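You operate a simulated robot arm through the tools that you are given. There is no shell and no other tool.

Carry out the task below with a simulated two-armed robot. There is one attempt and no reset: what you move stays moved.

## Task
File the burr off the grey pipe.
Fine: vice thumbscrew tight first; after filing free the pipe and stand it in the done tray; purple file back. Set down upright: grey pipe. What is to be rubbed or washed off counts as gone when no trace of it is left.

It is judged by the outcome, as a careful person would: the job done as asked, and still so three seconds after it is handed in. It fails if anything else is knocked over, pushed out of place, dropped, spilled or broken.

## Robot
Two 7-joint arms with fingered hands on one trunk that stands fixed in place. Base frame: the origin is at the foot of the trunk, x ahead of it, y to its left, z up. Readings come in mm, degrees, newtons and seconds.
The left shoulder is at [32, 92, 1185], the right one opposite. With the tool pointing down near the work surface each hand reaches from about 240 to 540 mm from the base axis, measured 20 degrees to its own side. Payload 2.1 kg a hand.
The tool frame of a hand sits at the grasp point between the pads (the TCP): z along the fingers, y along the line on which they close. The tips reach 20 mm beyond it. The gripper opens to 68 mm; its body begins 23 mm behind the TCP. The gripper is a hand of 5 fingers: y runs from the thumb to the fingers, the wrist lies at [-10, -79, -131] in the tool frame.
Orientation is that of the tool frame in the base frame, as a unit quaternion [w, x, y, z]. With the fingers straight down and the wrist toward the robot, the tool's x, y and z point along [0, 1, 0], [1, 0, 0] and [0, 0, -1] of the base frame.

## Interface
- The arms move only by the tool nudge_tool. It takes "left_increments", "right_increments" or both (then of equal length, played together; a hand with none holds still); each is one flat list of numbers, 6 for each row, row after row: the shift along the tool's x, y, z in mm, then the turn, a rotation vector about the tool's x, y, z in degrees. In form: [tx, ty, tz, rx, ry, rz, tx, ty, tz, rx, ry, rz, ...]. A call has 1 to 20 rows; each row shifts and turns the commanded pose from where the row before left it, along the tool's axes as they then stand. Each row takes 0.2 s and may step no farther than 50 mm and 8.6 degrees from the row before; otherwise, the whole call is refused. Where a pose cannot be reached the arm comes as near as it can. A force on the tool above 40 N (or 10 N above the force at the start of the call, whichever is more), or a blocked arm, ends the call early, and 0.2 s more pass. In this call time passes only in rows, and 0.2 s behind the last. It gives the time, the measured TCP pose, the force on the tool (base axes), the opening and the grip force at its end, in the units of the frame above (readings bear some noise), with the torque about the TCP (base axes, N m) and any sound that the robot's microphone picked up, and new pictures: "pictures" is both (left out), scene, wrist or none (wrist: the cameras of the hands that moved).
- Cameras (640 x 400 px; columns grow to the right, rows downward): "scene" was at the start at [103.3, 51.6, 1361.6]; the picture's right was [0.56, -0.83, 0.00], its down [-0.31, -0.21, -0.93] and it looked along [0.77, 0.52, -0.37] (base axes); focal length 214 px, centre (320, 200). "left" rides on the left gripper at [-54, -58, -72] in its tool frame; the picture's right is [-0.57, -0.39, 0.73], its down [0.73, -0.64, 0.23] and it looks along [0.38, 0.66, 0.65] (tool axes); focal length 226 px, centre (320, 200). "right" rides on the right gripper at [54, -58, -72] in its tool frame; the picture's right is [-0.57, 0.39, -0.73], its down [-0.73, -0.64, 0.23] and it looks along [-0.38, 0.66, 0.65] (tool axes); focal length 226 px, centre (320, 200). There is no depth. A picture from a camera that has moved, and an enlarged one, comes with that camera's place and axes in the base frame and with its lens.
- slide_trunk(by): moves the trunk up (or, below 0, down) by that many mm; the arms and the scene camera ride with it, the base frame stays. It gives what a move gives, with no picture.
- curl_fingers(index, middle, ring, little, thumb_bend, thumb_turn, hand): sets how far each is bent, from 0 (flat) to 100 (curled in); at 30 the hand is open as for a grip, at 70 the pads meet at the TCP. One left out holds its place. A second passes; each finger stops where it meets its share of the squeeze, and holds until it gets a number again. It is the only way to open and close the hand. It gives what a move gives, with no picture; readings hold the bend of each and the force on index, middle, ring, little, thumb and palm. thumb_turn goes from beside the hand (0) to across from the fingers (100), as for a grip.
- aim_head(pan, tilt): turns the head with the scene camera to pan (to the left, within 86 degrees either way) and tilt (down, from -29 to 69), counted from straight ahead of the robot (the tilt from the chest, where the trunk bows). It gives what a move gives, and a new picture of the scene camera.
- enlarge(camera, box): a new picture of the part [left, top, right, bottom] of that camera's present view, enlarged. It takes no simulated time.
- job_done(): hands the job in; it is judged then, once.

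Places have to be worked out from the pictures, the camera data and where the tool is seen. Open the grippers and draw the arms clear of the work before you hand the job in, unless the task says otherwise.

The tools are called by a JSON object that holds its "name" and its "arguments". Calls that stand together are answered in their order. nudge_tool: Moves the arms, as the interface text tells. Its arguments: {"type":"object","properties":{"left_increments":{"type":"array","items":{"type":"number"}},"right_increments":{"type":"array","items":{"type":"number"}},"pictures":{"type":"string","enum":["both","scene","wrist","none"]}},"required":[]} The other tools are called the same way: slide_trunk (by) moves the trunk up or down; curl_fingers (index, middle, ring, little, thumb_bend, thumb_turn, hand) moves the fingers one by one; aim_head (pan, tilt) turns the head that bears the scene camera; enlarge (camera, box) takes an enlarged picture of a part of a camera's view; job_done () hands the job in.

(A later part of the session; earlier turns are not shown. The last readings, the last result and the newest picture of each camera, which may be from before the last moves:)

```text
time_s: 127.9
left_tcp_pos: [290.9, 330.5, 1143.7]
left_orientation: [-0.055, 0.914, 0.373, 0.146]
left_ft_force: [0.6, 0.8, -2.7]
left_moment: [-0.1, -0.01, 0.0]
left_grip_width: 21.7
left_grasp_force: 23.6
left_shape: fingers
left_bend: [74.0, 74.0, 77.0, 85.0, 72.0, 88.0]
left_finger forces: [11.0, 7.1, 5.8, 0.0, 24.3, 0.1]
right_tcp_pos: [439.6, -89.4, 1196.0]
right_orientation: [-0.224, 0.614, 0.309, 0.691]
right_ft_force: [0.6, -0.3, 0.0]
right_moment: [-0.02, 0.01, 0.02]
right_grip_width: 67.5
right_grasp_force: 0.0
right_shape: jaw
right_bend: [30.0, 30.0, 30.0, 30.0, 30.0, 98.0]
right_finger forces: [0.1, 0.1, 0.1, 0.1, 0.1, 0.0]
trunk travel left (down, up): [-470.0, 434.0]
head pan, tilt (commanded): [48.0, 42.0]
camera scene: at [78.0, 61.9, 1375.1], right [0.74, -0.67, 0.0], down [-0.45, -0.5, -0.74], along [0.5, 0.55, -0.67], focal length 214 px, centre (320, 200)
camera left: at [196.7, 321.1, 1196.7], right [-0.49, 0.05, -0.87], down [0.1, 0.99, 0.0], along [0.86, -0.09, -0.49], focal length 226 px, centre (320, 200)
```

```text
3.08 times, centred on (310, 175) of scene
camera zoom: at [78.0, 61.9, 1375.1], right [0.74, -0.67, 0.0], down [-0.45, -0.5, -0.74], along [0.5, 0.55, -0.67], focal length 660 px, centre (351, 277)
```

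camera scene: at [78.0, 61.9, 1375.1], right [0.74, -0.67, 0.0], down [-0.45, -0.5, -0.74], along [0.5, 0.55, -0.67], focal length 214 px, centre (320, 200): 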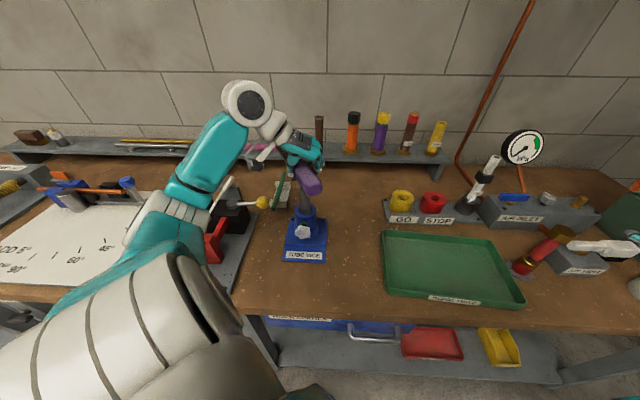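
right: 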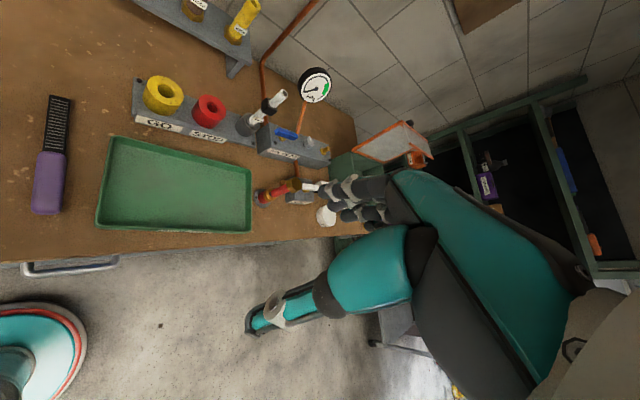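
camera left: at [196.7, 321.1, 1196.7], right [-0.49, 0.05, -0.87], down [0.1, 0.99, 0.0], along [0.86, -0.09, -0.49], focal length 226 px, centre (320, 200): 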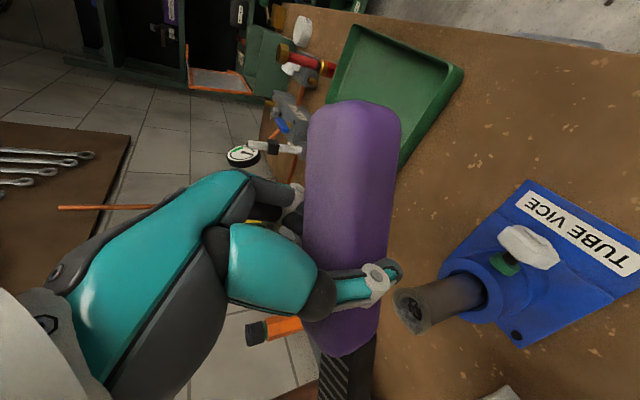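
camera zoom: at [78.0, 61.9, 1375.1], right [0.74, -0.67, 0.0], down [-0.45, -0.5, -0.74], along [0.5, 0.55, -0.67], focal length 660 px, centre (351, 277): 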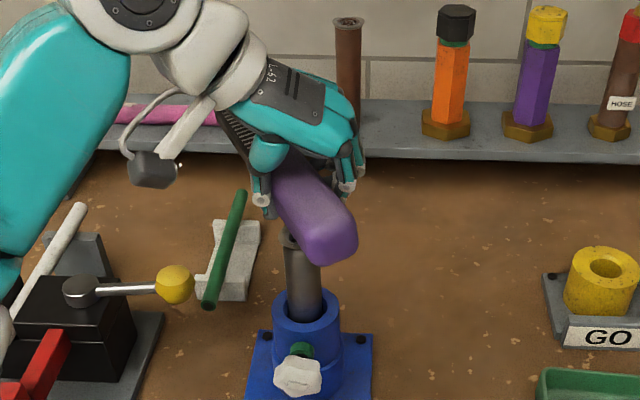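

From the wrist picture I solve the file's pose: it points at 77.5° and is level within 3°, with the rasp's middle at TCP + (12, 86, -16). I shift the hand right so that the rasp comes over the pipe and lower to just above contact.

{"name": "nudge_tool", "arguments": {"left_increments": [-1.6, 8.6, 15.3, 0, 0, 0, -1.6, 8.6, 15.3, 0, 0, 0, -1.6, 8.6, 15.3, 0, 0, 0], "pictures": "both"}}

{"name": "enlarge", "arguments": {"camera": "left", "box": [220, 200, 440, 400]}}

{"name": "enlarge", "arguments": {"camera": "scene", "box": [260, 130, 360, 240]}}

```text
time_s: 128.7
left_tcp_pos: [316.2, 319.4, 1097.9]
left_orientation: [-0.054, 0.915, 0.373, 0.144]
left_ft_force: [-0.3, -0.5, -3.5]
left_moment: [-0.05, -0.02, 0.0]
left_grip_width: 21.7
left_grasp_force: 24.1
left_shape: fingers
left_bend: [74.0, 74.0, 77.0, 85.0, 72.0, 88.0]
left_finger forces: [10.9, 7.0, 5.8, 0.1, 24.3, 0.0]
right_tcp_pos: [440.5, -90.5, 1196.8]
right_orientation: [-0.223, 0.614, 0.309, 0.691]
right_ft_force: [0.6, -0.7, 1.0]
right_moment: [0.0, 0.0, 0.02]
right_grip_width: 67.9
right_grasp_force: 0.1
right_shape: jaw
right_bend: [30.0, 30.0, 30.0, 30.0, 30.0, 98.0]
right_finger forces: [0.1, 0.1, 0.0, 0.0, 0.0, 0.0]
trunk travel left (down, up): [-470.0, 434.0]
head pan, tilt (commanded): [48.0, 42.0]
camera scene: at [78.2, 61.9, 1375.1], right [0.74, -0.67, 0.0], down [-0.45, -0.5, -0.74], along [0.5, 0.55, -0.67], focal length 214 px, centre (320, 200)
camera left: at [222.5, 309.5, 1151.1], right [-0.49, 0.05, -0.87], down [0.1, 0.99, 0.0], along [0.86, -0.09, -0.5], focal length 226 px, centre (320, 200)
```

scene: 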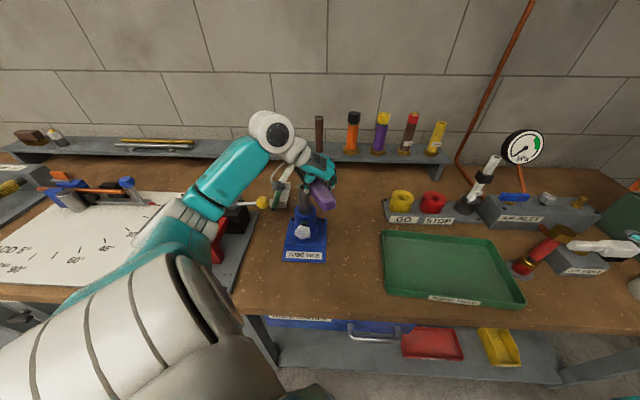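
left: 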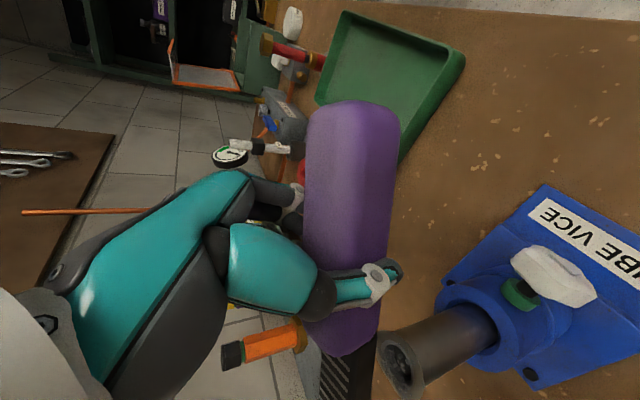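

```text
2.00 times, centred on (330, 300) of left
camera zoom: at [222.5, 309.5, 1151.1], right [-0.49, 0.05, -0.87], down [0.1, 0.99, 0.0], along [0.86, -0.09, -0.5], focal length 452 px, centre (300, 0)
```

zoom: 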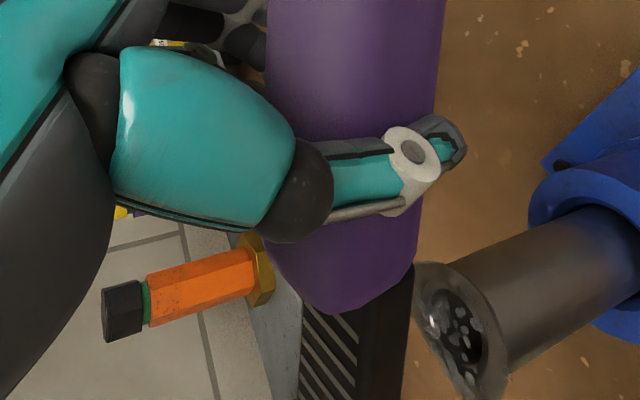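

```text
3.64 times, centred on (310, 185) of scene
camera zoom: at [78.2, 61.9, 1375.1], right [0.74, -0.67, 0.0], down [-0.45, -0.5, -0.74], along [0.5, 0.55, -0.67], focal length 780 px, centre (356, 254)
```

zoom: 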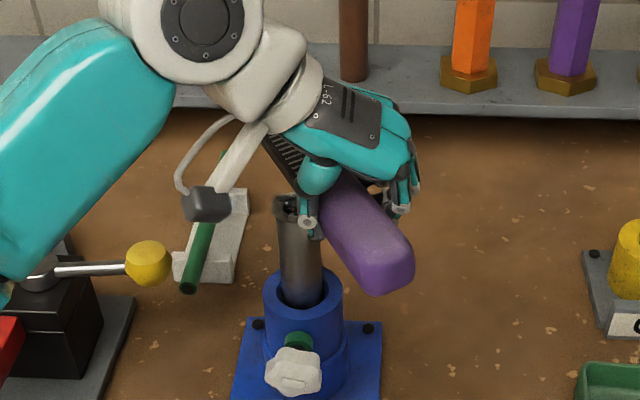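

In the scene view the rasp runs right above the pipe. I shift 5 mm left and lower in small steps looking for contact.

{"name": "nudge_tool", "arguments": {"left_increments": [-2.6, -4.2, -0.9, 0, 0, 0, -1.8, 0, 5.7, 0, 0, 0, -1.8, 0, 5.7, 0, 0, 0], "pictures": "none"}}

{"name": "nudge_tool", "arguments": {"left_increments": [-0.92, 0, 2.85, 0, 0, 0, -0.92, 0, 2.85, 0, 0, 0], "pictures": "none"}}

{"name": "nudge_tool", "arguments": {"left_increments": [-0.92, 0, 2.85, 0, 0, 0, -0.92, 0, 2.85, 0, 0, 0], "pictures": "both"}}

{"name": "enlarge", "arguments": {"camera": "left", "box": [220, 200, 440, 400]}}

{"name": "enlarge", "arguments": {"camera": "scene", "box": [260, 130, 360, 240]}}

```text
time_s: 129.5
left_tcp_pos: [311.2, 319.6, 1086.8]
left_orientation: [-0.056, 0.915, 0.374, 0.144]
left_ft_force: [-0.7, 0.3, -3.1]
left_moment: [-0.09, -0.03, 0.01]
left_grip_width: 21.6
left_grasp_force: 24.1
left_shape: fingers
left_bend: [74.0, 74.0, 77.0, 85.0, 72.0, 88.0]
left_finger forces: [11.0, 7.1, 5.8, 0.0, 24.3, 0.0]
right_tcp_pos: [441.2, -88.3, 1195.6]
right_orientation: [-0.224, 0.614, 0.309, 0.691]
right_ft_force: [-0.3, 0.5, -0.6]
right_moment: [-0.02, 0.01, -0.02]
right_grip_width: 67.4
right_grasp_force: 0.0
right_shape: jaw
right_bend: [30.0, 30.0, 30.0, 30.0, 30.0, 98.0]
right_finger forces: [0.1, 0.0, 0.0, 0.0, 0.0, 0.0]
trunk travel left (down, up): [-470.0, 434.0]
head pan, tilt (commanded): [48.0, 42.0]
```

```text
time_s: 130.1
left_tcp_pos: [311.3, 319.0, 1081.4]
left_orientation: [-0.055, 0.915, 0.373, 0.145]
left_ft_force: [0.0, -0.3, -1.9]
left_moment: [-0.08, 0.02, 0.02]
left_grip_width: 21.8
left_grasp_force: 24.0
left_shape: fingers
left_bend: [74.0, 74.0, 77.0, 85.0, 72.0, 88.0]
left_finger forces: [10.9, 7.1, 5.8, 0.0, 24.3, 0.0]
right_tcp_pos: [440.7, -89.1, 1197.9]
right_orientation: [-0.224, 0.615, 0.309, 0.69]
right_ft_force: [0.1, 0.1, 0.4]
right_moment: [0.0, 0.0, 0.02]
right_grip_width: 67.6
right_grasp_force: 0.0
right_shape: jaw
right_bend: [30.0, 30.0, 30.0, 30.0, 30.0, 98.0]
right_finger forces: [0.0, 0.0, 0.1, 0.0, 0.0, 0.0]
trunk travel left (down, up): [-470.0, 434.0]
head pan, tilt (commanded): [48.0, 42.0]
```

```text
time_s: 130.7
left_tcp_pos: [310.6, 320.3, 1077.0]
left_orientation: [-0.055, 0.915, 0.373, 0.145]
left_ft_force: [-0.7, -0.2, -3.4]
left_moment: [-0.07, -0.02, 0.01]
left_grip_width: 21.6
left_grasp_force: 24.3
left_shape: fingers
left_bend: [74.0, 74.0, 77.0, 85.0, 72.0, 88.0]
left_finger forces: [11.0, 7.1, 5.9, 0.0, 24.3, 0.1]
right_tcp_pos: [439.5, -89.5, 1197.3]
right_orientation: [-0.224, 0.614, 0.309, 0.691]
right_ft_force: [0.5, 0.4, 0.0]
right_moment: [0.05, 0.02, 0.02]
right_grip_width: 67.6
right_grasp_force: 0.1
right_shape: jaw
right_bend: [30.0, 30.0, 30.0, 30.0, 30.0, 98.0]
right_finger forces: [0.0, 0.0, 0.1, 0.0, 0.1, 0.1]
trunk travel left (down, up): [-470.0, 434.0]
head pan, tilt (commanded): [48.0, 42.0]
camera scene: at [78.1, 61.9, 1375.1], right [0.74, -0.67, 0.0], down [-0.45, -0.5, -0.74], along [0.5, 0.55, -0.67], focal length 214 px, centre (320, 200)
camera left: at [217.3, 309.7, 1127.8], right [-0.49, 0.05, -0.87], down [0.1, 0.99, 0.0], along [0.86, -0.09, -0.5], focal length 226 px, centre (320, 200)
```

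scene: 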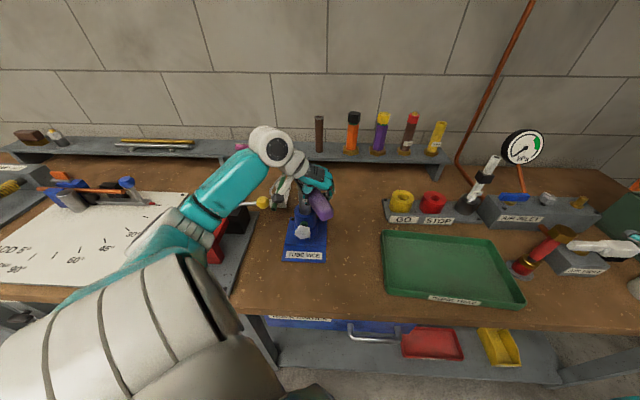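
left: 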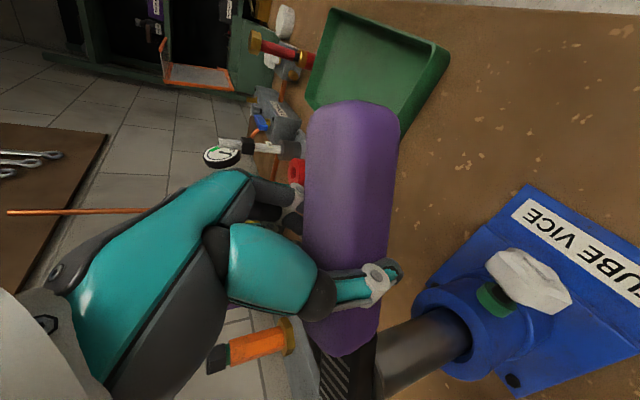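

```text
2.00 times, centred on (330, 300) of left
camera zoom: at [217.3, 309.7, 1127.8], right [-0.49, 0.05, -0.87], down [0.1, 0.99, 0.0], along [0.86, -0.09, -0.5], focal length 452 px, centre (300, 0)
```

zoom: 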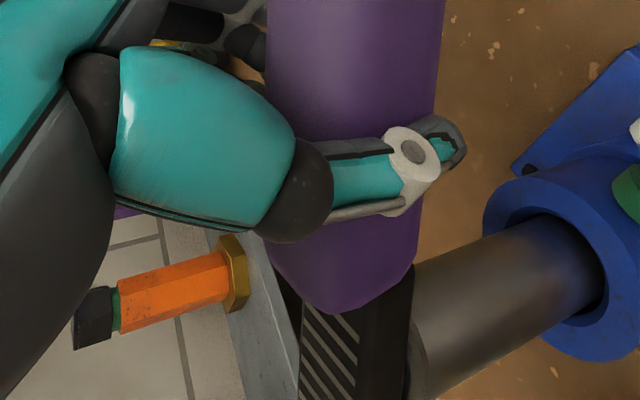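

```text
3.64 times, centred on (310, 185) of scene
camera zoom: at [78.1, 61.9, 1375.1], right [0.74, -0.67, 0.0], down [-0.45, -0.5, -0.74], along [0.5, 0.55, -0.67], focal length 780 px, centre (356, 254)
```

zoom: 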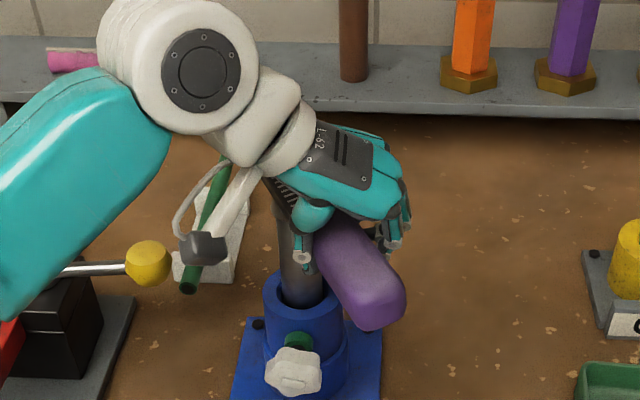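

No contact yet. I continue lowering in small steps.

{"name": "nudge_tool", "arguments": {"left_increments": [-0.6, 0, 1.9, 0, 0, 0, -0.6, 0, 1.9, 0, 0, 0], "pictures": "none"}}

{"name": "nudge_tool", "arguments": {"left_increments": [-0.6, 0, 1.9, 0, 0, 0, -0.6, 0, 1.9, 0, 0, 0], "pictures": "none"}}

{"name": "nudge_tool", "arguments": {"left_increments": [-0.6, 0, 1.9, 0, 0, 0, -0.6, 0, 1.9, 0, 0, 0], "pictures": "wrist"}}

{"name": "enlarge", "arguments": {"camera": "left", "box": [220, 200, 440, 400]}}

```text
time_s: 131.3
left_tcp_pos: [311.8, 319.0, 1072.2]
left_orientation: [-0.054, 0.915, 0.373, 0.143]
left_ft_force: [-0.9, 0.4, -1.4]
left_moment: [-0.02, -0.02, 0.01]
left_grip_width: 22.0
left_grasp_force: 24.4
left_shape: fingers
left_bend: [74.0, 74.0, 78.0, 85.0, 72.0, 88.0]
left_finger forces: [10.1, 7.5, 6.9, 0.0, 24.8, 0.1]
right_tcp_pos: [440.5, -89.0, 1196.2]
right_orientation: [-0.224, 0.614, 0.309, 0.691]
right_ft_force: [-0.8, 0.2, 0.0]
right_moment: [0.05, -0.01, -0.02]
right_grip_width: 67.8
right_grasp_force: 0.0
right_shape: jaw
right_bend: [30.0, 30.0, 30.0, 30.0, 30.0, 98.0]
right_finger forces: [0.0, 0.0, 0.1, 0.0, 0.0, 0.0]
trunk travel left (down, up): [-470.0, 434.0]
head pan, tilt (commanded): [48.0, 42.0]
```

```text
time_s: 131.9
left_tcp_pos: [311.8, 319.3, 1067.2]
left_orientation: [-0.056, 0.915, 0.374, 0.144]
left_ft_force: [0.0, -0.1, -0.9]
left_moment: [0.12, -0.03, 0.02]
left_grip_width: 21.7
left_grasp_force: 25.2
left_shape: fingers
left_bend: [74.0, 74.0, 78.0, 85.0, 72.0, 88.0]
left_finger forces: [8.9, 7.7, 8.8, 0.0, 25.4, 0.1]
right_tcp_pos: [440.3, -88.9, 1195.7]
right_orientation: [-0.223, 0.614, 0.309, 0.691]
right_ft_force: [0.1, -0.2, 0.1]
right_moment: [-0.05, 0.02, 0.02]
right_grip_width: 67.6
right_grasp_force: 0.0
right_shape: jaw
right_bend: [30.0, 30.0, 30.0, 30.0, 30.0, 98.0]
right_finger forces: [0.1, 0.1, 0.0, 0.0, 0.1, 0.0]
trunk travel left (down, up): [-470.0, 434.0]
head pan, tilt (commanded): [48.0, 42.0]
```

```text
time_s: 132.5
left_tcp_pos: [310.3, 319.1, 1063.9]
left_orientation: [-0.055, 0.915, 0.373, 0.145]
left_ft_force: [0.8, -0.7, 1.5]
left_moment: [0.15, -0.02, 0.01]
left_grip_width: 21.6
left_grasp_force: 25.9
left_shape: fingers
left_bend: [74.0, 74.0, 78.0, 85.0, 72.0, 88.0]
left_finger forces: [8.9, 8.1, 9.3, 0.1, 25.9, 0.0]
right_tcp_pos: [440.6, -89.7, 1196.8]
right_orientation: [-0.223, 0.614, 0.309, 0.691]
right_ft_force: [0.1, 0.0, -0.8]
right_moment: [-0.04, 0.03, 0.0]
right_grip_width: 67.5
right_grasp_force: 0.1
right_shape: jaw
right_bend: [30.0, 30.0, 30.0, 30.0, 30.0, 98.0]
right_finger forces: [0.1, 0.1, 0.0, 0.1, 0.0, 0.0]
trunk travel left (down, up): [-470.0, 434.0]
head pan, tilt (commanded): [48.0, 42.0]
camera left: at [216.9, 308.8, 1116.0], right [-0.49, 0.05, -0.87], down [0.1, 0.99, 0.0], along [0.86, -0.09, -0.5], focal length 226 px, centre (320, 200)
```

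left: 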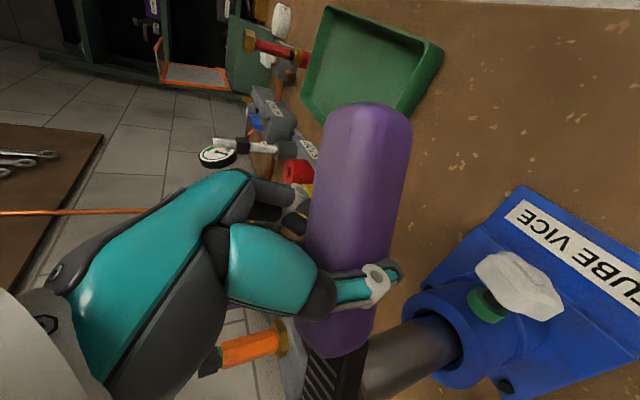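

```text
2.00 times, centred on (330, 300) of left
camera zoom: at [216.9, 308.8, 1116.0], right [-0.49, 0.05, -0.87], down [0.1, 0.99, 0.0], along [0.86, -0.09, -0.5], focal length 452 px, centre (300, 0)
```

zoom: 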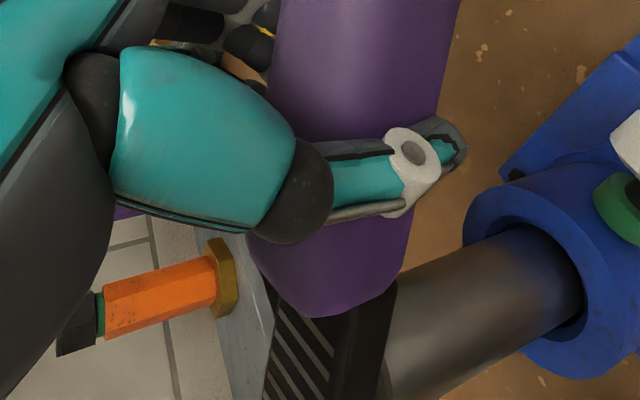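

Now there is real contact, about 3-4 N at the rasp. I stroke back and forth along the file's direction (about 75°) at this height.

{"name": "nudge_tool", "arguments": {"left_increments": [-6.56, 4.06, -2.09, 0, 0, 0, -6.56, 4.06, -2.09, 0, 0, 0, -6.56, 4.06, -2.09, 0, 0, 0, 6.56, -4.06, 2.09, 0, 0, 0, 6.56, -4.06, 2.09, 0, 0, 0, 6.56, -4.06, 2.09, 0, 0, 0, 6.56, -4.06, 2.09, 0, 0, 0, 6.56, -4.06, 2.09, 0, 0, 0, -6.56, 4.06, -2.09, 0, 0, 0, -6.56, 4.06, -2.09, 0, 0, 0, -6.56, 4.06, -2.09, 0, 0, 0, -6.56, 4.06, -2.09, 0, 0, 0, -6.56, 4.06, -2.09, 0, 0, 0, 6.56, -4.06, 2.09, 0, 0, 0, 6.56, -4.06, 2.09, 0, 0, 0, 6.56, -4.06, 2.09, 0, 0, 0, 6.56, -4.06, 2.09, 0, 0, 0, 6.56, -4.06, 2.09, 0, 0, 0], "pictures": "both"}}

{"name": "enlarge", "arguments": {"camera": "left", "box": [220, 200, 440, 400]}}

{"name": "enlarge", "arguments": {"camera": "scene", "box": [260, 130, 360, 240]}}

```text
time_s: 136.3
left_tcp_pos: [314.9, 333.2, 1063.5]
left_orientation: [-0.055, 0.915, 0.373, 0.145]
left_ft_force: [-1.4, -2.6, 2.1]
left_moment: [0.15, 0.02, 0.05]
left_grip_width: 22.0
left_grasp_force: 25.9
left_shape: fingers
left_bend: [74.0, 75.0, 79.0, 85.0, 72.0, 88.0]
left_finger forces: [9.6, 8.0, 8.3, 0.0, 26.1, 0.0]
right_tcp_pos: [440.4, -89.9, 1196.9]
right_orientation: [-0.224, 0.614, 0.309, 0.691]
right_ft_force: [0.6, 0.3, 0.3]
right_moment: [-0.01, -0.03, 0.0]
right_grip_width: 67.6
right_grasp_force: 0.1
right_shape: jaw
right_bend: [30.0, 30.0, 30.0, 30.0, 30.0, 98.0]
right_finger forces: [0.0, 0.0, 0.0, 0.0, 0.1, 0.1]
trunk travel left (down, up): [-470.0, 434.0]
head pan, tilt (commanded): [48.0, 42.0]
camera scene: at [77.7, 61.1, 1375.2], right [0.74, -0.67, 0.0], down [-0.45, -0.5, -0.74], along [0.5, 0.55, -0.67], focal length 214 px, centre (320, 200)
camera left: at [220.7, 323.7, 1116.0], right [-0.49, 0.05, -0.87], down [0.1, 0.99, 0.0], along [0.86, -0.09, -0.5], focal length 226 px, centre (320, 200)
```

scene: 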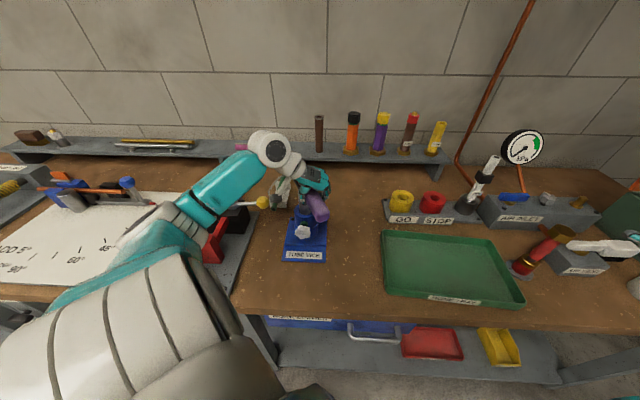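
left: 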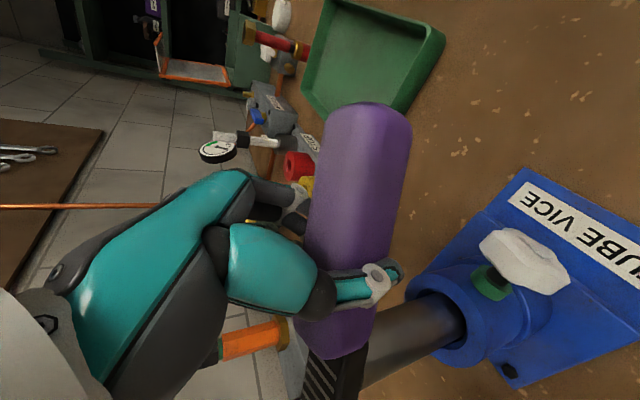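

```text
2.00 times, centred on (330, 300) of left
camera zoom: at [220.7, 323.7, 1116.0], right [-0.49, 0.05, -0.87], down [0.1, 0.99, 0.0], along [0.86, -0.09, -0.5], focal length 452 px, centre (300, 0)
```

zoom: 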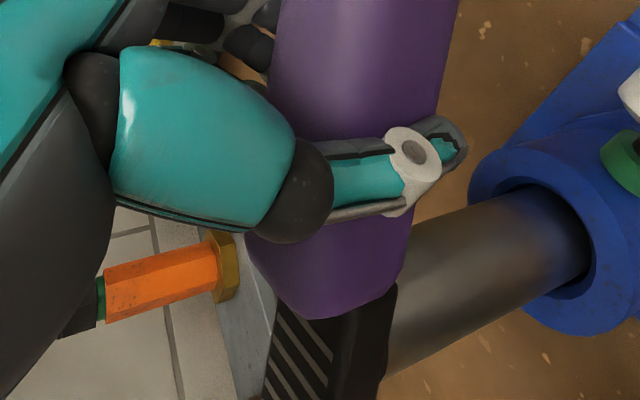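

```text
3.64 times, centred on (310, 185) of scene
camera zoom: at [77.7, 61.1, 1375.2], right [0.74, -0.67, 0.0], down [-0.45, -0.5, -0.74], along [0.5, 0.55, -0.67], focal length 780 px, centre (356, 254)
```

zoom: 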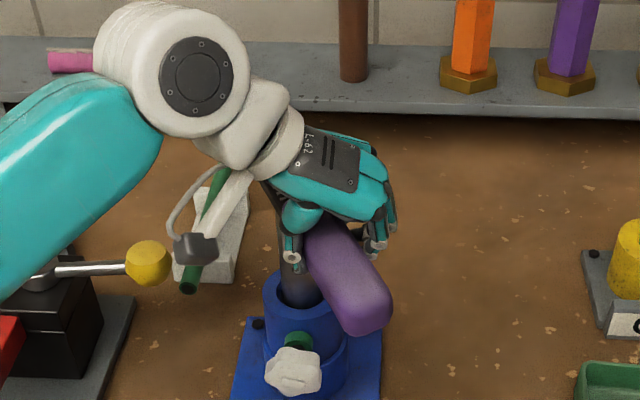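

Good friction now (normal force about 5 N). I lift straight up to inspect the pipe top with the wrist camera.

{"name": "nudge_tool", "arguments": {"left_increments": [6, 0, -19, 0, 0, 0, 12, 0, -37, 0, 0, 0, 12, 0, -37, 0, 0, 0], "pictures": "wrist"}}

{"name": "enlarge", "arguments": {"camera": "left", "box": [350, 270, 500, 400]}}

{"name": "enlarge", "arguments": {"camera": "scene", "box": [285, 160, 335, 205]}}

```text
time_s: 137.1
left_tcp_pos: [313.8, 333.7, 1164.1]
left_orientation: [-0.055, 0.915, 0.373, 0.144]
left_ft_force: [0.0, 0.7, -3.1]
left_moment: [-0.06, -0.01, 0.02]
left_grip_width: 21.5
left_grasp_force: 24.4
left_shape: fingers
left_bend: [74.0, 74.0, 78.0, 85.0, 72.0, 88.0]
left_finger forces: [10.7, 7.3, 5.9, 0.0, 24.6, 0.1]
right_tcp_pos: [441.1, -90.2, 1196.7]
right_orientation: [-0.224, 0.613, 0.309, 0.691]
right_ft_force: [-0.4, 0.2, 0.4]
right_moment: [-0.01, -0.03, 0.02]
right_grip_width: 67.6
right_grasp_force: 0.0
right_shape: jaw
right_bend: [30.0, 30.0, 30.0, 30.0, 30.0, 98.0]
right_finger forces: [0.0, 0.0, 0.0, 0.1, 0.0, 0.0]
trunk travel left (down, up): [-470.0, 434.0]
head pan, tilt (commanded): [48.0, 42.0]
camera left: at [220.1, 324.9, 1215.9], right [-0.49, 0.05, -0.87], down [0.1, 0.99, 0.0], along [0.86, -0.09, -0.5], focal length 226 px, centre (320, 200)
```

left: 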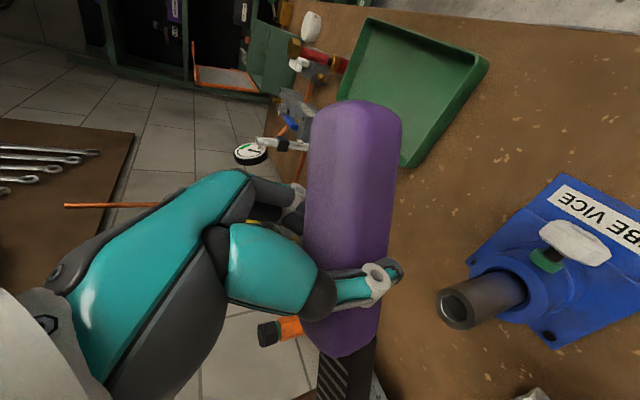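

```text
3.08 times, centred on (425, 335) of left
camera zoom: at [220.1, 324.9, 1215.9], right [-0.49, 0.05, -0.87], down [0.1, 0.99, 0.0], along [0.86, -0.09, -0.5], focal length 696 px, centre (-3, -215)
```

zoom: 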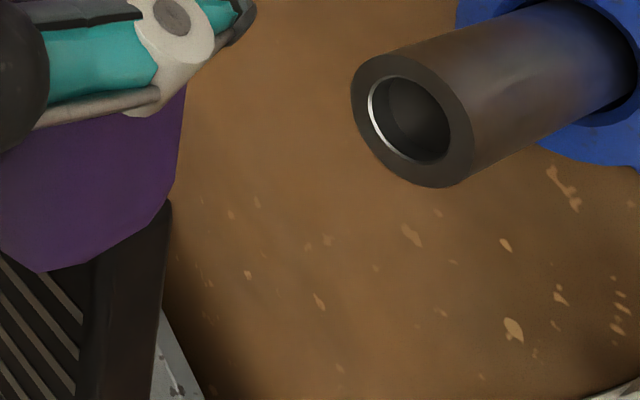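

```text
8.89 times, centred on (310, 182) of scene
camera zoom: at [78.1, 61.8, 1375.1], right [0.74, -0.67, 0.0], down [-0.45, -0.5, -0.74], along [0.5, 0.55, -0.67], focal length 1906 px, centre (409, 356)
```

zoom: 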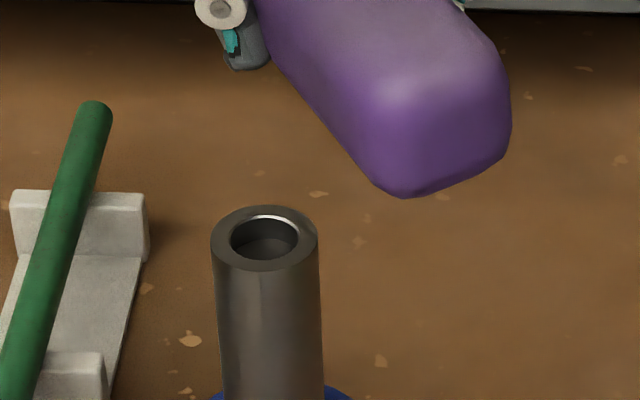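

The burr is completely gone: the pipe rim is clean and bare. Now the file goes back: I rotate the hand by -32° about the vertical so the file points at 45° again, carry it over its original spot and descend to z 940.

{"name": "nudge_tool", "arguments": {"left_increments": [0, 0, 0, -2.46, -0.07, 7.6, 0, 0, 0, -2.46, -0.07, 7.6, 0, 0, 0, -2.46, -0.07, 7.6, 0, 0, 0, -2.46, -0.07, 7.6, 12, 40.3, 4.2, 0, 0, 0, 12, 40.3, 4.2, 0, 0, 0, 12, 40.3, 4.2, 0, 0, 0, -13.9, -0.4, 42.7, 0, 0, 0, -13.9, -0.4, 42.7, 0, 0, 0, -13.9, -0.4, 42.7, 0, 0, 0, -13.9, -0.4, 42.7, 0, 0, 0], "pictures": "both"}}

{"name": "enlarge", "arguments": {"camera": "scene", "box": [300, 180, 420, 300]}}

```text
time_s: 139.5
left_tcp_pos: [377.3, 226.3, 979.3]
left_orientation: [-0.012, 0.982, 0.107, 0.154]
left_ft_force: [-0.8, 0.8, -2.6]
left_moment: [-0.1, 0.01, 0.01]
left_grip_width: 21.8
left_grasp_force: 24.2
left_shape: fingers
left_bend: [74.0, 75.0, 78.0, 85.0, 72.0, 88.0]
left_finger forces: [10.9, 6.9, 6.1, 0.0, 24.5, 0.1]
right_tcp_pos: [440.0, -88.8, 1196.0]
right_orientation: [-0.223, 0.614, 0.309, 0.691]
right_ft_force: [-0.4, 0.3, 0.1]
right_moment: [-0.01, -0.04, -0.03]
right_grip_width: 67.9
right_grasp_force: 0.1
right_shape: jaw
right_bend: [30.0, 30.0, 30.0, 30.0, 30.0, 98.0]
right_finger forces: [0.0, 0.0, 0.0, 0.0, 0.1, 0.0]
trunk travel left (down, up): [-470.0, 434.0]
head pan, tilt (commanded): [48.0, 42.0]
camera scene: at [78.3, 61.9, 1375.1], right [0.74, -0.67, 0.0], down [-0.45, -0.5, -0.74], along [0.5, 0.55, -0.67], focal length 214 px, centre (320, 200)
camera left: at [293.2, 267.8, 1032.2], right [-0.39, 0.3, -0.87], down [0.61, 0.79, 0.0], along [0.69, -0.53, -0.49], focal length 226 px, centre (320, 200)
```

scene: 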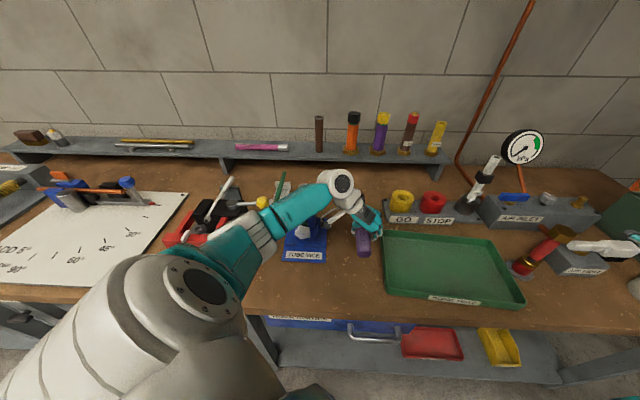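
left: 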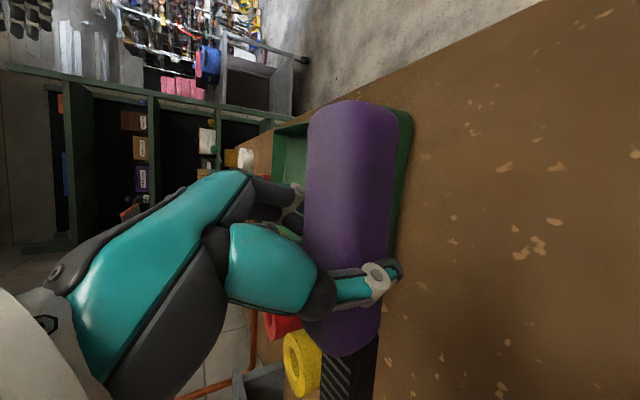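

```text
3.33 times, centred on (360, 240) of scene
camera zoom: at [78.3, 61.9, 1375.1], right [0.74, -0.67, 0.0], down [-0.45, -0.5, -0.74], along [0.5, 0.55, -0.67], focal length 715 px, centre (187, 67)
```

zoom: 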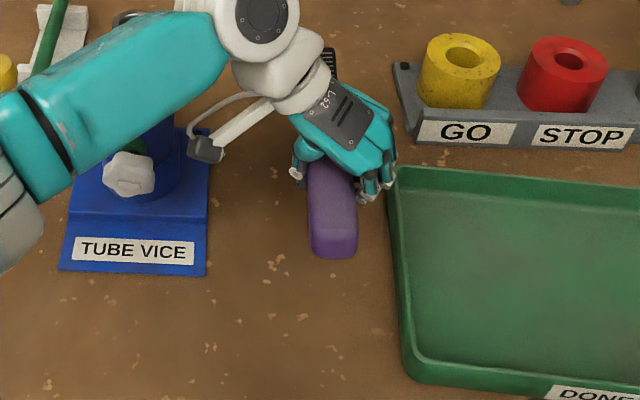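

The file is over its old place, pointing at about 41°; I correct by +4° and lower it toward the table.

{"name": "nudge_tool", "arguments": {"left_increments": [-1.5, 2.7, -0.5, 1.23, 0.03, -3.8, -9.2, -0.2, 28.5, 0, 0, 0, -7.7, -0.2, 23.7, 0, 0, 0, -4.6, -0.1, 14.2, 0, 0, 0, -2.5, -0.1, 7.6, 0, 0, 0], "pictures": "both"}}

{"name": "enlarge", "arguments": {"camera": "scene", "box": [300, 180, 420, 300]}}

```text
time_s: 140.7
left_tcp_pos: [376.1, 221.7, 903.3]
left_orientation: [-0.018, 0.978, 0.141, 0.153]
left_ft_force: [0.5, 0.3, -2.6]
left_moment: [-0.13, 0.01, -0.01]
left_grip_width: 21.5
left_grasp_force: 24.0
left_shape: fingers
left_bend: [74.0, 75.0, 78.0, 85.0, 72.0, 88.0]
left_finger forces: [11.0, 7.0, 6.0, 0.0, 24.4, 0.0]
right_tcp_pos: [441.0, -89.6, 1197.5]
right_orientation: [-0.224, 0.614, 0.31, 0.691]
right_ft_force: [0.6, -0.2, 0.2]
right_moment: [0.0, 0.02, -0.01]
right_grip_width: 67.4
right_grasp_force: 0.1
right_shape: jaw
right_bend: [30.0, 30.0, 30.0, 30.0, 30.0, 98.0]
right_finger forces: [0.0, 0.1, 0.0, 0.0, 0.1, 0.0]
trunk travel left (down, up): [-470.0, 434.0]
head pan, tilt (commanded): [48.0, 42.0]
camera scene: at [78.3, 61.8, 1375.1], right [0.74, -0.67, 0.0], down [-0.45, -0.5, -0.74], along [0.5, 0.55, -0.67], focal length 214 px, centre (320, 200)
camera left: at [288.7, 257.4, 955.3], right [-0.41, 0.27, -0.87], down [0.56, 0.83, 0.0], along [0.72, -0.48, -0.49], focal length 226 px, centre (320, 200)
```

scene: 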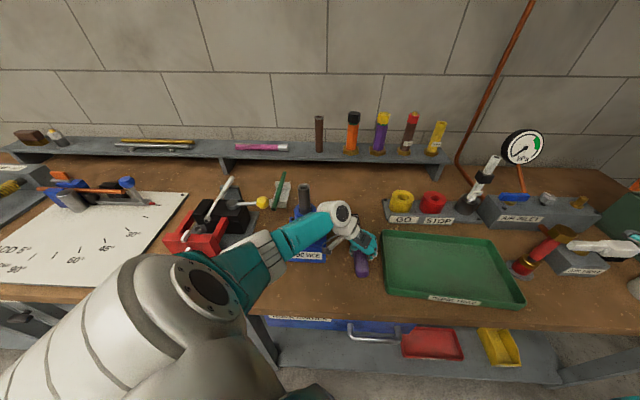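
left: 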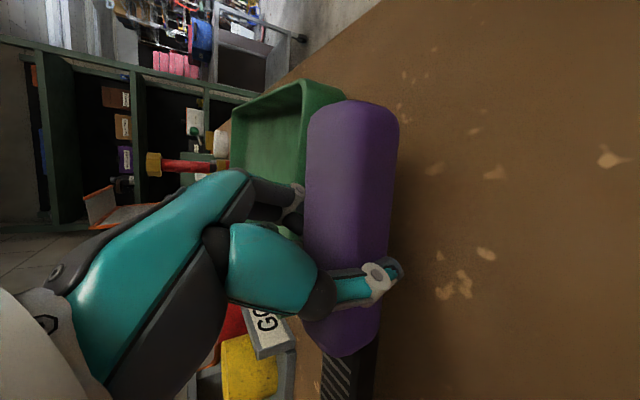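

```text
3.33 times, centred on (360, 240) of scene
camera zoom: at [78.3, 61.8, 1375.1], right [0.74, -0.67, 0.0], down [-0.45, -0.5, -0.74], along [0.5, 0.55, -0.67], focal length 715 px, centre (187, 67)
```

zoom: 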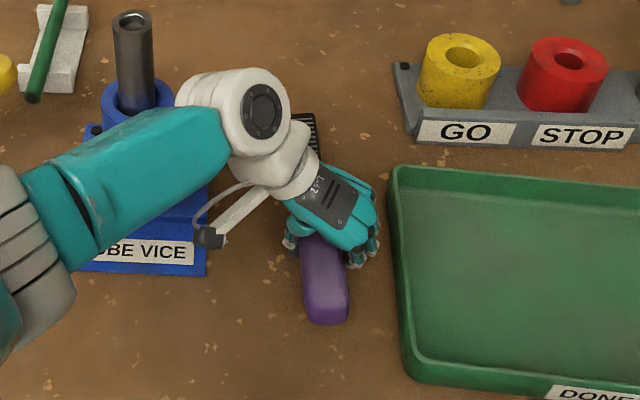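

Measured now: file direction 44.8°, just 8 mm too far along. I shift back by (-5, -7) mm and lower in fine steps until it rests on the table.

{"name": "nudge_tool", "arguments": {"left_increments": [-6.2, 5.4, -1.9, 0, 0, 0, -1.8, 0, 5.7, 0, 0, 0, -1.2, 0, 3.8, 0, 0, 0], "pictures": "none"}}

{"name": "nudge_tool", "arguments": {"left_increments": [-0.6, 0, 1.9, 0, 0, 0, -0.6, 0, 1.9, 0, 0, 0], "pictures": "none"}}

{"name": "nudge_tool", "arguments": {"left_increments": [-0.6, 0, 1.9, 0, 0, 0], "pictures": "both"}}

{"name": "enlarge", "arguments": {"camera": "scene", "box": [300, 190, 420, 310]}}

```text
time_s: 141.5
left_tcp_pos: [371.2, 215.3, 893.9]
left_orientation: [-0.018, 0.978, 0.14, 0.153]
left_ft_force: [0.4, 0.4, -3.2]
left_moment: [-0.06, 0.04, 0.0]
left_grip_width: 21.8
left_grasp_force: 23.9
left_shape: fingers
left_bend: [74.0, 75.0, 78.0, 85.0, 72.0, 88.0]
left_finger forces: [11.0, 6.9, 5.9, 0.1, 24.4, 0.0]
right_tcp_pos: [440.5, -88.8, 1196.7]
right_orientation: [-0.224, 0.613, 0.31, 0.691]
right_ft_force: [0.2, -0.2, 0.0]
right_moment: [0.0, 0.0, 0.03]
right_grip_width: 67.9
right_grasp_force: 0.1
right_shape: jaw
right_bend: [30.0, 30.0, 30.0, 30.0, 30.0, 98.0]
right_finger forces: [0.0, 0.0, 0.1, 0.0, 0.0, 0.1]
trunk travel left (down, up): [-470.0, 434.0]
head pan, tilt (commanded): [48.0, 42.0]
```

```text
time_s: 142.1
left_tcp_pos: [372.7, 215.0, 890.9]
left_orientation: [-0.017, 0.978, 0.141, 0.153]
left_ft_force: [-0.1, -0.4, -1.9]
left_moment: [-0.07, 0.04, 0.04]
left_grip_width: 21.6
left_grasp_force: 24.6
left_shape: fingers
left_bend: [74.0, 75.0, 78.0, 85.0, 72.0, 88.0]
left_finger forces: [10.8, 7.1, 6.2, 0.0, 24.5, 0.0]
right_tcp_pos: [441.1, -89.3, 1196.3]
right_orientation: [-0.224, 0.614, 0.309, 0.691]
right_ft_force: [0.1, 0.5, 0.2]
right_moment: [0.01, -0.05, 0.0]
right_grip_width: 67.6
right_grasp_force: 0.0
right_shape: jaw
right_bend: [30.0, 30.0, 30.0, 30.0, 30.0, 98.0]
right_finger forces: [0.0, 0.0, 0.2, 0.0, 0.0, 0.1]
trunk travel left (down, up): [-470.0, 434.0]
head pan, tilt (commanded): [48.0, 42.0]
```

```text
time_s: 142.5
left_tcp_pos: [371.7, 215.9, 888.2]
left_orientation: [-0.018, 0.978, 0.141, 0.152]
left_ft_force: [-1.0, 0.3, -3.0]
left_moment: [-0.06, -0.05, -0.02]
left_grip_width: 21.8
left_grasp_force: 24.5
left_shape: fingers
left_bend: [74.0, 75.0, 78.0, 85.0, 72.0, 88.0]
left_finger forces: [10.4, 7.3, 6.8, 0.1, 24.7, 0.0]
right_tcp_pos: [440.1, -88.2, 1196.6]
right_orientation: [-0.224, 0.614, 0.309, 0.691]
right_ft_force: [-0.4, 0.0, -0.2]
right_moment: [-0.03, -0.03, 0.01]
right_grip_width: 67.8
right_grasp_force: 0.0
right_shape: jaw
right_bend: [30.0, 30.0, 30.0, 30.0, 30.0, 98.0]
right_finger forces: [0.1, 0.1, 0.0, 0.0, 0.0, 0.0]
trunk travel left (down, up): [-470.0, 434.0]
head pan, tilt (commanded): [48.0, 42.0]
camera scene: at [78.2, 61.8, 1375.1], right [0.74, -0.67, 0.0], down [-0.45, -0.5, -0.74], along [0.5, 0.55, -0.67], focal length 214 px, centre (320, 200)
camera left: at [284.3, 251.0, 940.4], right [-0.41, 0.27, -0.87], down [0.56, 0.83, 0.0], along [0.72, -0.48, -0.49], focal length 226 px, centre (320, 200)
```

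scene: 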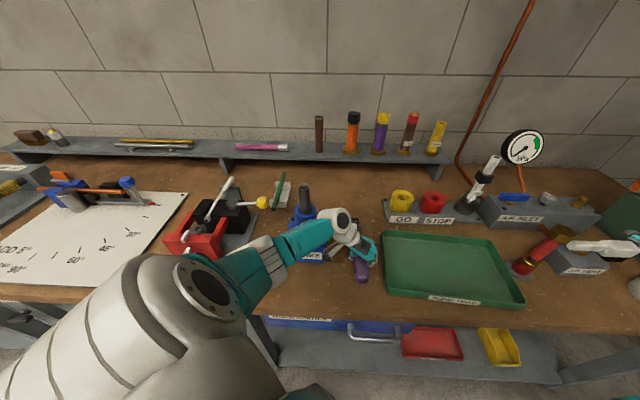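
left: 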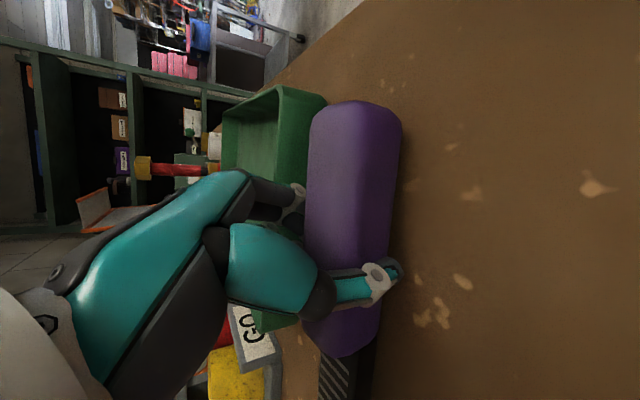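

```text
3.33 times, centred on (360, 250) of scene
camera zoom: at [78.2, 61.8, 1375.1], right [0.74, -0.67, 0.0], down [-0.45, -0.5, -0.74], along [0.5, 0.55, -0.67], focal length 715 px, centre (187, 33)
```

zoom: 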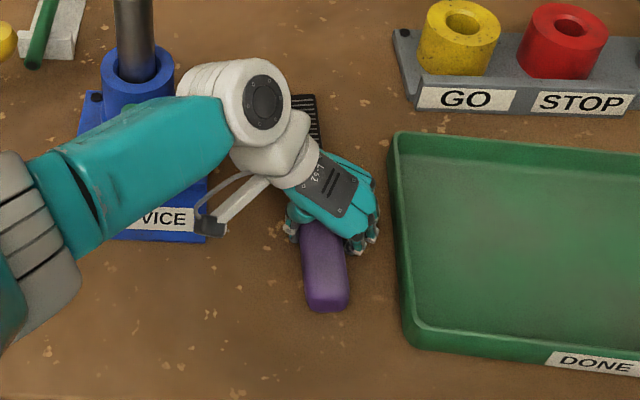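

The rasp is just starting to touch. I lower a few more mm until the table carries the weight.

{"name": "nudge_tool", "arguments": {"left_increments": [-0.5, 0, 1.5, 0, 0, 0], "pictures": "none"}}

{"name": "nudge_tool", "arguments": {"left_increments": [-0.5, 0, 1.5, 0, 0, 0], "pictures": "none"}}

{"name": "nudge_tool", "arguments": {"left_increments": [-0.5, 0, 1.5, 0, 0, 0], "pictures": "wrist"}}

```text
time_s: 142.9
left_tcp_pos: [371.7, 214.4, 886.1]
left_orientation: [-0.018, 0.978, 0.14, 0.154]
left_ft_force: [0.9, -0.5, -2.5]
left_moment: [-0.03, -0.01, -0.02]
left_grip_width: 21.7
left_grasp_force: 24.9
left_shape: fingers
left_bend: [74.0, 75.0, 78.0, 85.0, 72.0, 88.0]
left_finger forces: [10.1, 7.4, 7.2, 0.1, 24.9, 0.0]
right_tcp_pos: [442.0, -89.1, 1196.5]
right_orientation: [-0.224, 0.614, 0.31, 0.691]
right_ft_force: [0.4, 0.0, -0.1]
right_moment: [0.0, 0.0, -0.03]
right_grip_width: 67.6
right_grasp_force: 0.1
right_shape: jaw
right_bend: [30.0, 30.0, 30.0, 30.0, 30.0, 98.0]
right_finger forces: [0.1, 0.0, 0.0, 0.0, 0.0, 0.0]
trunk travel left (down, up): [-470.0, 434.0]
head pan, tilt (commanded): [48.0, 42.0]
```

```text
time_s: 143.3
left_tcp_pos: [371.8, 215.1, 884.6]
left_orientation: [-0.018, 0.978, 0.142, 0.153]
left_ft_force: [1.7, -0.4, 0.4]
left_moment: [0.04, -0.02, -0.01]
left_grip_width: 21.9
left_grasp_force: 25.3
left_shape: fingers
left_bend: [74.0, 75.0, 78.0, 85.0, 72.0, 88.0]
left_finger forces: [9.8, 7.6, 8.1, 0.1, 25.2, 0.0]
right_tcp_pos: [439.9, -90.1, 1196.2]
right_orientation: [-0.224, 0.614, 0.308, 0.691]
right_ft_force: [0.5, 0.1, -1.0]
right_moment: [0.0, -0.04, -0.02]
right_grip_width: 67.5
right_grasp_force: 0.0
right_shape: jaw
right_bend: [30.0, 30.0, 30.0, 30.0, 30.0, 98.0]
right_finger forces: [0.0, 0.0, 0.0, 0.0, 0.0, 0.0]
trunk travel left (down, up): [-470.0, 434.0]
head pan, tilt (commanded): [48.0, 42.0]
```

```text
time_s: 143.7
left_tcp_pos: [371.8, 214.7, 885.0]
left_orientation: [-0.018, 0.978, 0.141, 0.154]
left_ft_force: [4.4, -0.6, 7.0]
left_moment: [0.14, 0.04, -0.08]
left_grip_width: 21.7
left_grasp_force: 26.1
left_shape: fingers
left_bend: [74.0, 75.0, 78.0, 85.0, 72.0, 88.0]
left_finger forces: [9.5, 8.5, 9.5, 0.1, 24.7, 0.0]
right_tcp_pos: [439.3, -87.4, 1197.3]
right_orientation: [-0.223, 0.614, 0.309, 0.691]
right_ft_force: [0.2, -0.6, -0.4]
right_moment: [0.01, 0.01, 0.04]
right_grip_width: 67.9
right_grasp_force: 0.1
right_shape: jaw
right_bend: [30.0, 30.0, 30.0, 30.0, 30.0, 98.0]
right_finger forces: [0.1, 0.1, 0.0, 0.0, 0.1, 0.0]
trunk travel left (down, up): [-470.0, 434.0]
head pan, tilt (commanded): [48.0, 42.0]
camera left: at [283.8, 250.3, 936.4], right [-0.41, 0.27, -0.87], down [0.56, 0.83, 0.0], along [0.72, -0.48, -0.49], focal length 226 px, centre (320, 200)
```

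left: 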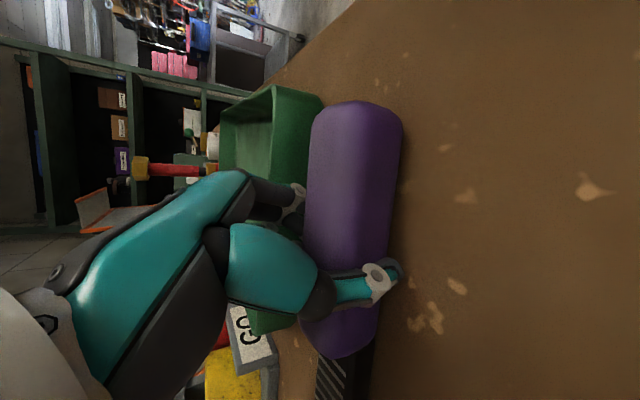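

The file rests firmly on the table. I relax the grip gradually, thumb and fingers together, keeping ring and little clear of the tray.

{"name": "nudge_tool", "arguments": {"left_increments": [0.3, 0, -1, 0, 0, 0], "pictures": "none"}}

{"name": "curl_fingers", "arguments": {"hand": "left", "index": 60, "middle": 62, "ring": 65, "little": 68, "thumb_bend": 52}}

{"name": "curl_fingers", "arguments": {"hand": "left", "index": 46, "middle": 48, "ring": 52, "little": 54, "thumb_bend": 32}}

{"name": "enlarge", "arguments": {"camera": "left", "box": [200, 80, 460, 400]}}

{"name": "enlarge", "arguments": {"camera": "scene", "box": [300, 190, 420, 310]}}

```text
time_s: 144.1
left_tcp_pos: [371.9, 214.1, 885.3]
left_orientation: [-0.018, 0.978, 0.141, 0.153]
left_ft_force: [1.9, 2.0, 5.5]
left_moment: [0.15, 0.0, -0.05]
left_grip_width: 21.4
left_grasp_force: 26.7
left_shape: fingers
left_bend: [74.0, 75.0, 78.0, 85.0, 72.0, 88.0]
left_finger forces: [9.7, 8.3, 8.7, 0.0, 25.2, 0.0]
right_tcp_pos: [439.9, -89.4, 1196.2]
right_orientation: [-0.224, 0.614, 0.309, 0.691]
right_ft_force: [0.1, 0.0, -0.6]
right_moment: [0.0, 0.02, -0.02]
right_grip_width: 67.6
right_grasp_force: 0.0
right_shape: jaw
right_bend: [30.0, 30.0, 30.0, 30.0, 30.0, 98.0]
right_finger forces: [0.0, 0.1, 0.0, 0.1, 0.0, 0.1]
trunk travel left (down, up): [-470.0, 434.0]
head pan, tilt (commanded): [48.0, 42.0]
```

```text
time_s: 145.1
left_tcp_pos: [369.6, 214.0, 885.6]
left_orientation: [-0.017, 0.978, 0.141, 0.154]
left_ft_force: [-1.9, -2.3, 14.0]
left_moment: [0.16, -0.19, 0.14]
left_grip_width: 27.2
left_grasp_force: 11.2
left_shape: fingers
left_bend: [56.0, 62.0, 65.0, 79.0, 45.0, 96.0]
left_finger forces: [3.5, 0.2, 0.0, 13.9, 5.2, 0.0]
right_tcp_pos: [439.7, -90.5, 1197.5]
right_orientation: [-0.225, 0.613, 0.309, 0.691]
right_ft_force: [1.0, -0.1, -0.4]
right_moment: [0.0, -0.03, -0.01]
right_grip_width: 67.7
right_grasp_force: 0.0
right_shape: jaw
right_bend: [30.0, 30.0, 30.0, 30.0, 30.0, 98.0]
right_finger forces: [0.1, 0.1, 0.0, 0.1, 0.0, 0.0]
trunk travel left (down, up): [-470.0, 434.0]
head pan, tilt (commanded): [48.0, 42.0]
```

```text
time_s: 146.1
left_tcp_pos: [370.3, 214.3, 885.6]
left_orientation: [-0.017, 0.978, 0.141, 0.154]
left_ft_force: [-0.9, 1.5, 8.0]
left_moment: [0.03, -0.13, 0.06]
left_grip_width: 47.1
left_grasp_force: 4.0
left_shape: fingers
left_bend: [46.0, 48.0, 52.0, 81.0, 32.0, 100.0]
left_finger forces: [0.0, 0.1, 0.1, 8.5, 0.0, 0.0]
right_tcp_pos: [441.2, -90.4, 1197.0]
right_orientation: [-0.223, 0.614, 0.309, 0.691]
right_ft_force: [1.2, 0.1, 0.2]
right_moment: [0.01, 0.0, 0.01]
right_grip_width: 67.6
right_grasp_force: 0.0
right_shape: jaw
right_bend: [30.0, 30.0, 30.0, 30.0, 30.0, 98.0]
right_finger forces: [0.0, 0.0, 0.1, 0.0, 0.0, 0.0]
trunk travel left (down, up): [-470.0, 434.0]
head pan, tilt (commanded): [48.0, 42.0]
```

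```text
1.25 times, centred on (330, 240) of left
camera zoom: at [283.0, 250.1, 936.8], right [-0.41, 0.27, -0.87], down [0.56, 0.83, 0.0], along [0.72, -0.48, -0.49], focal length 283 px, centre (308, 150)
```

zoom: 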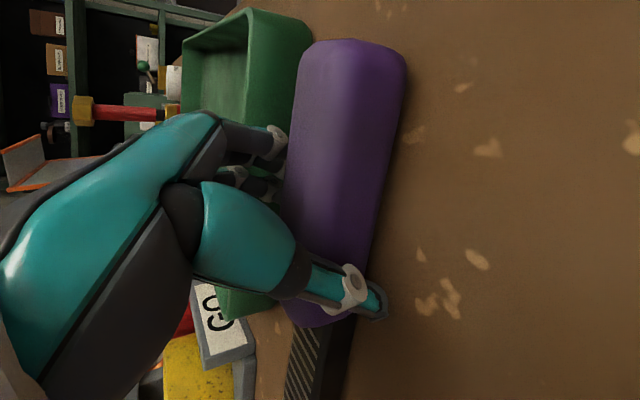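

```text
3.33 times, centred on (360, 250) of scene
camera zoom: at [77.2, 61.7, 1375.2], right [0.74, -0.67, 0.0], down [-0.45, -0.5, -0.74], along [0.5, 0.55, -0.67], focal length 715 px, centre (187, 33)
```

zoom: 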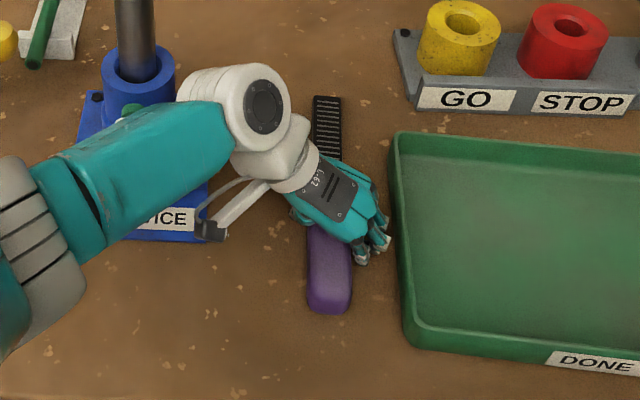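

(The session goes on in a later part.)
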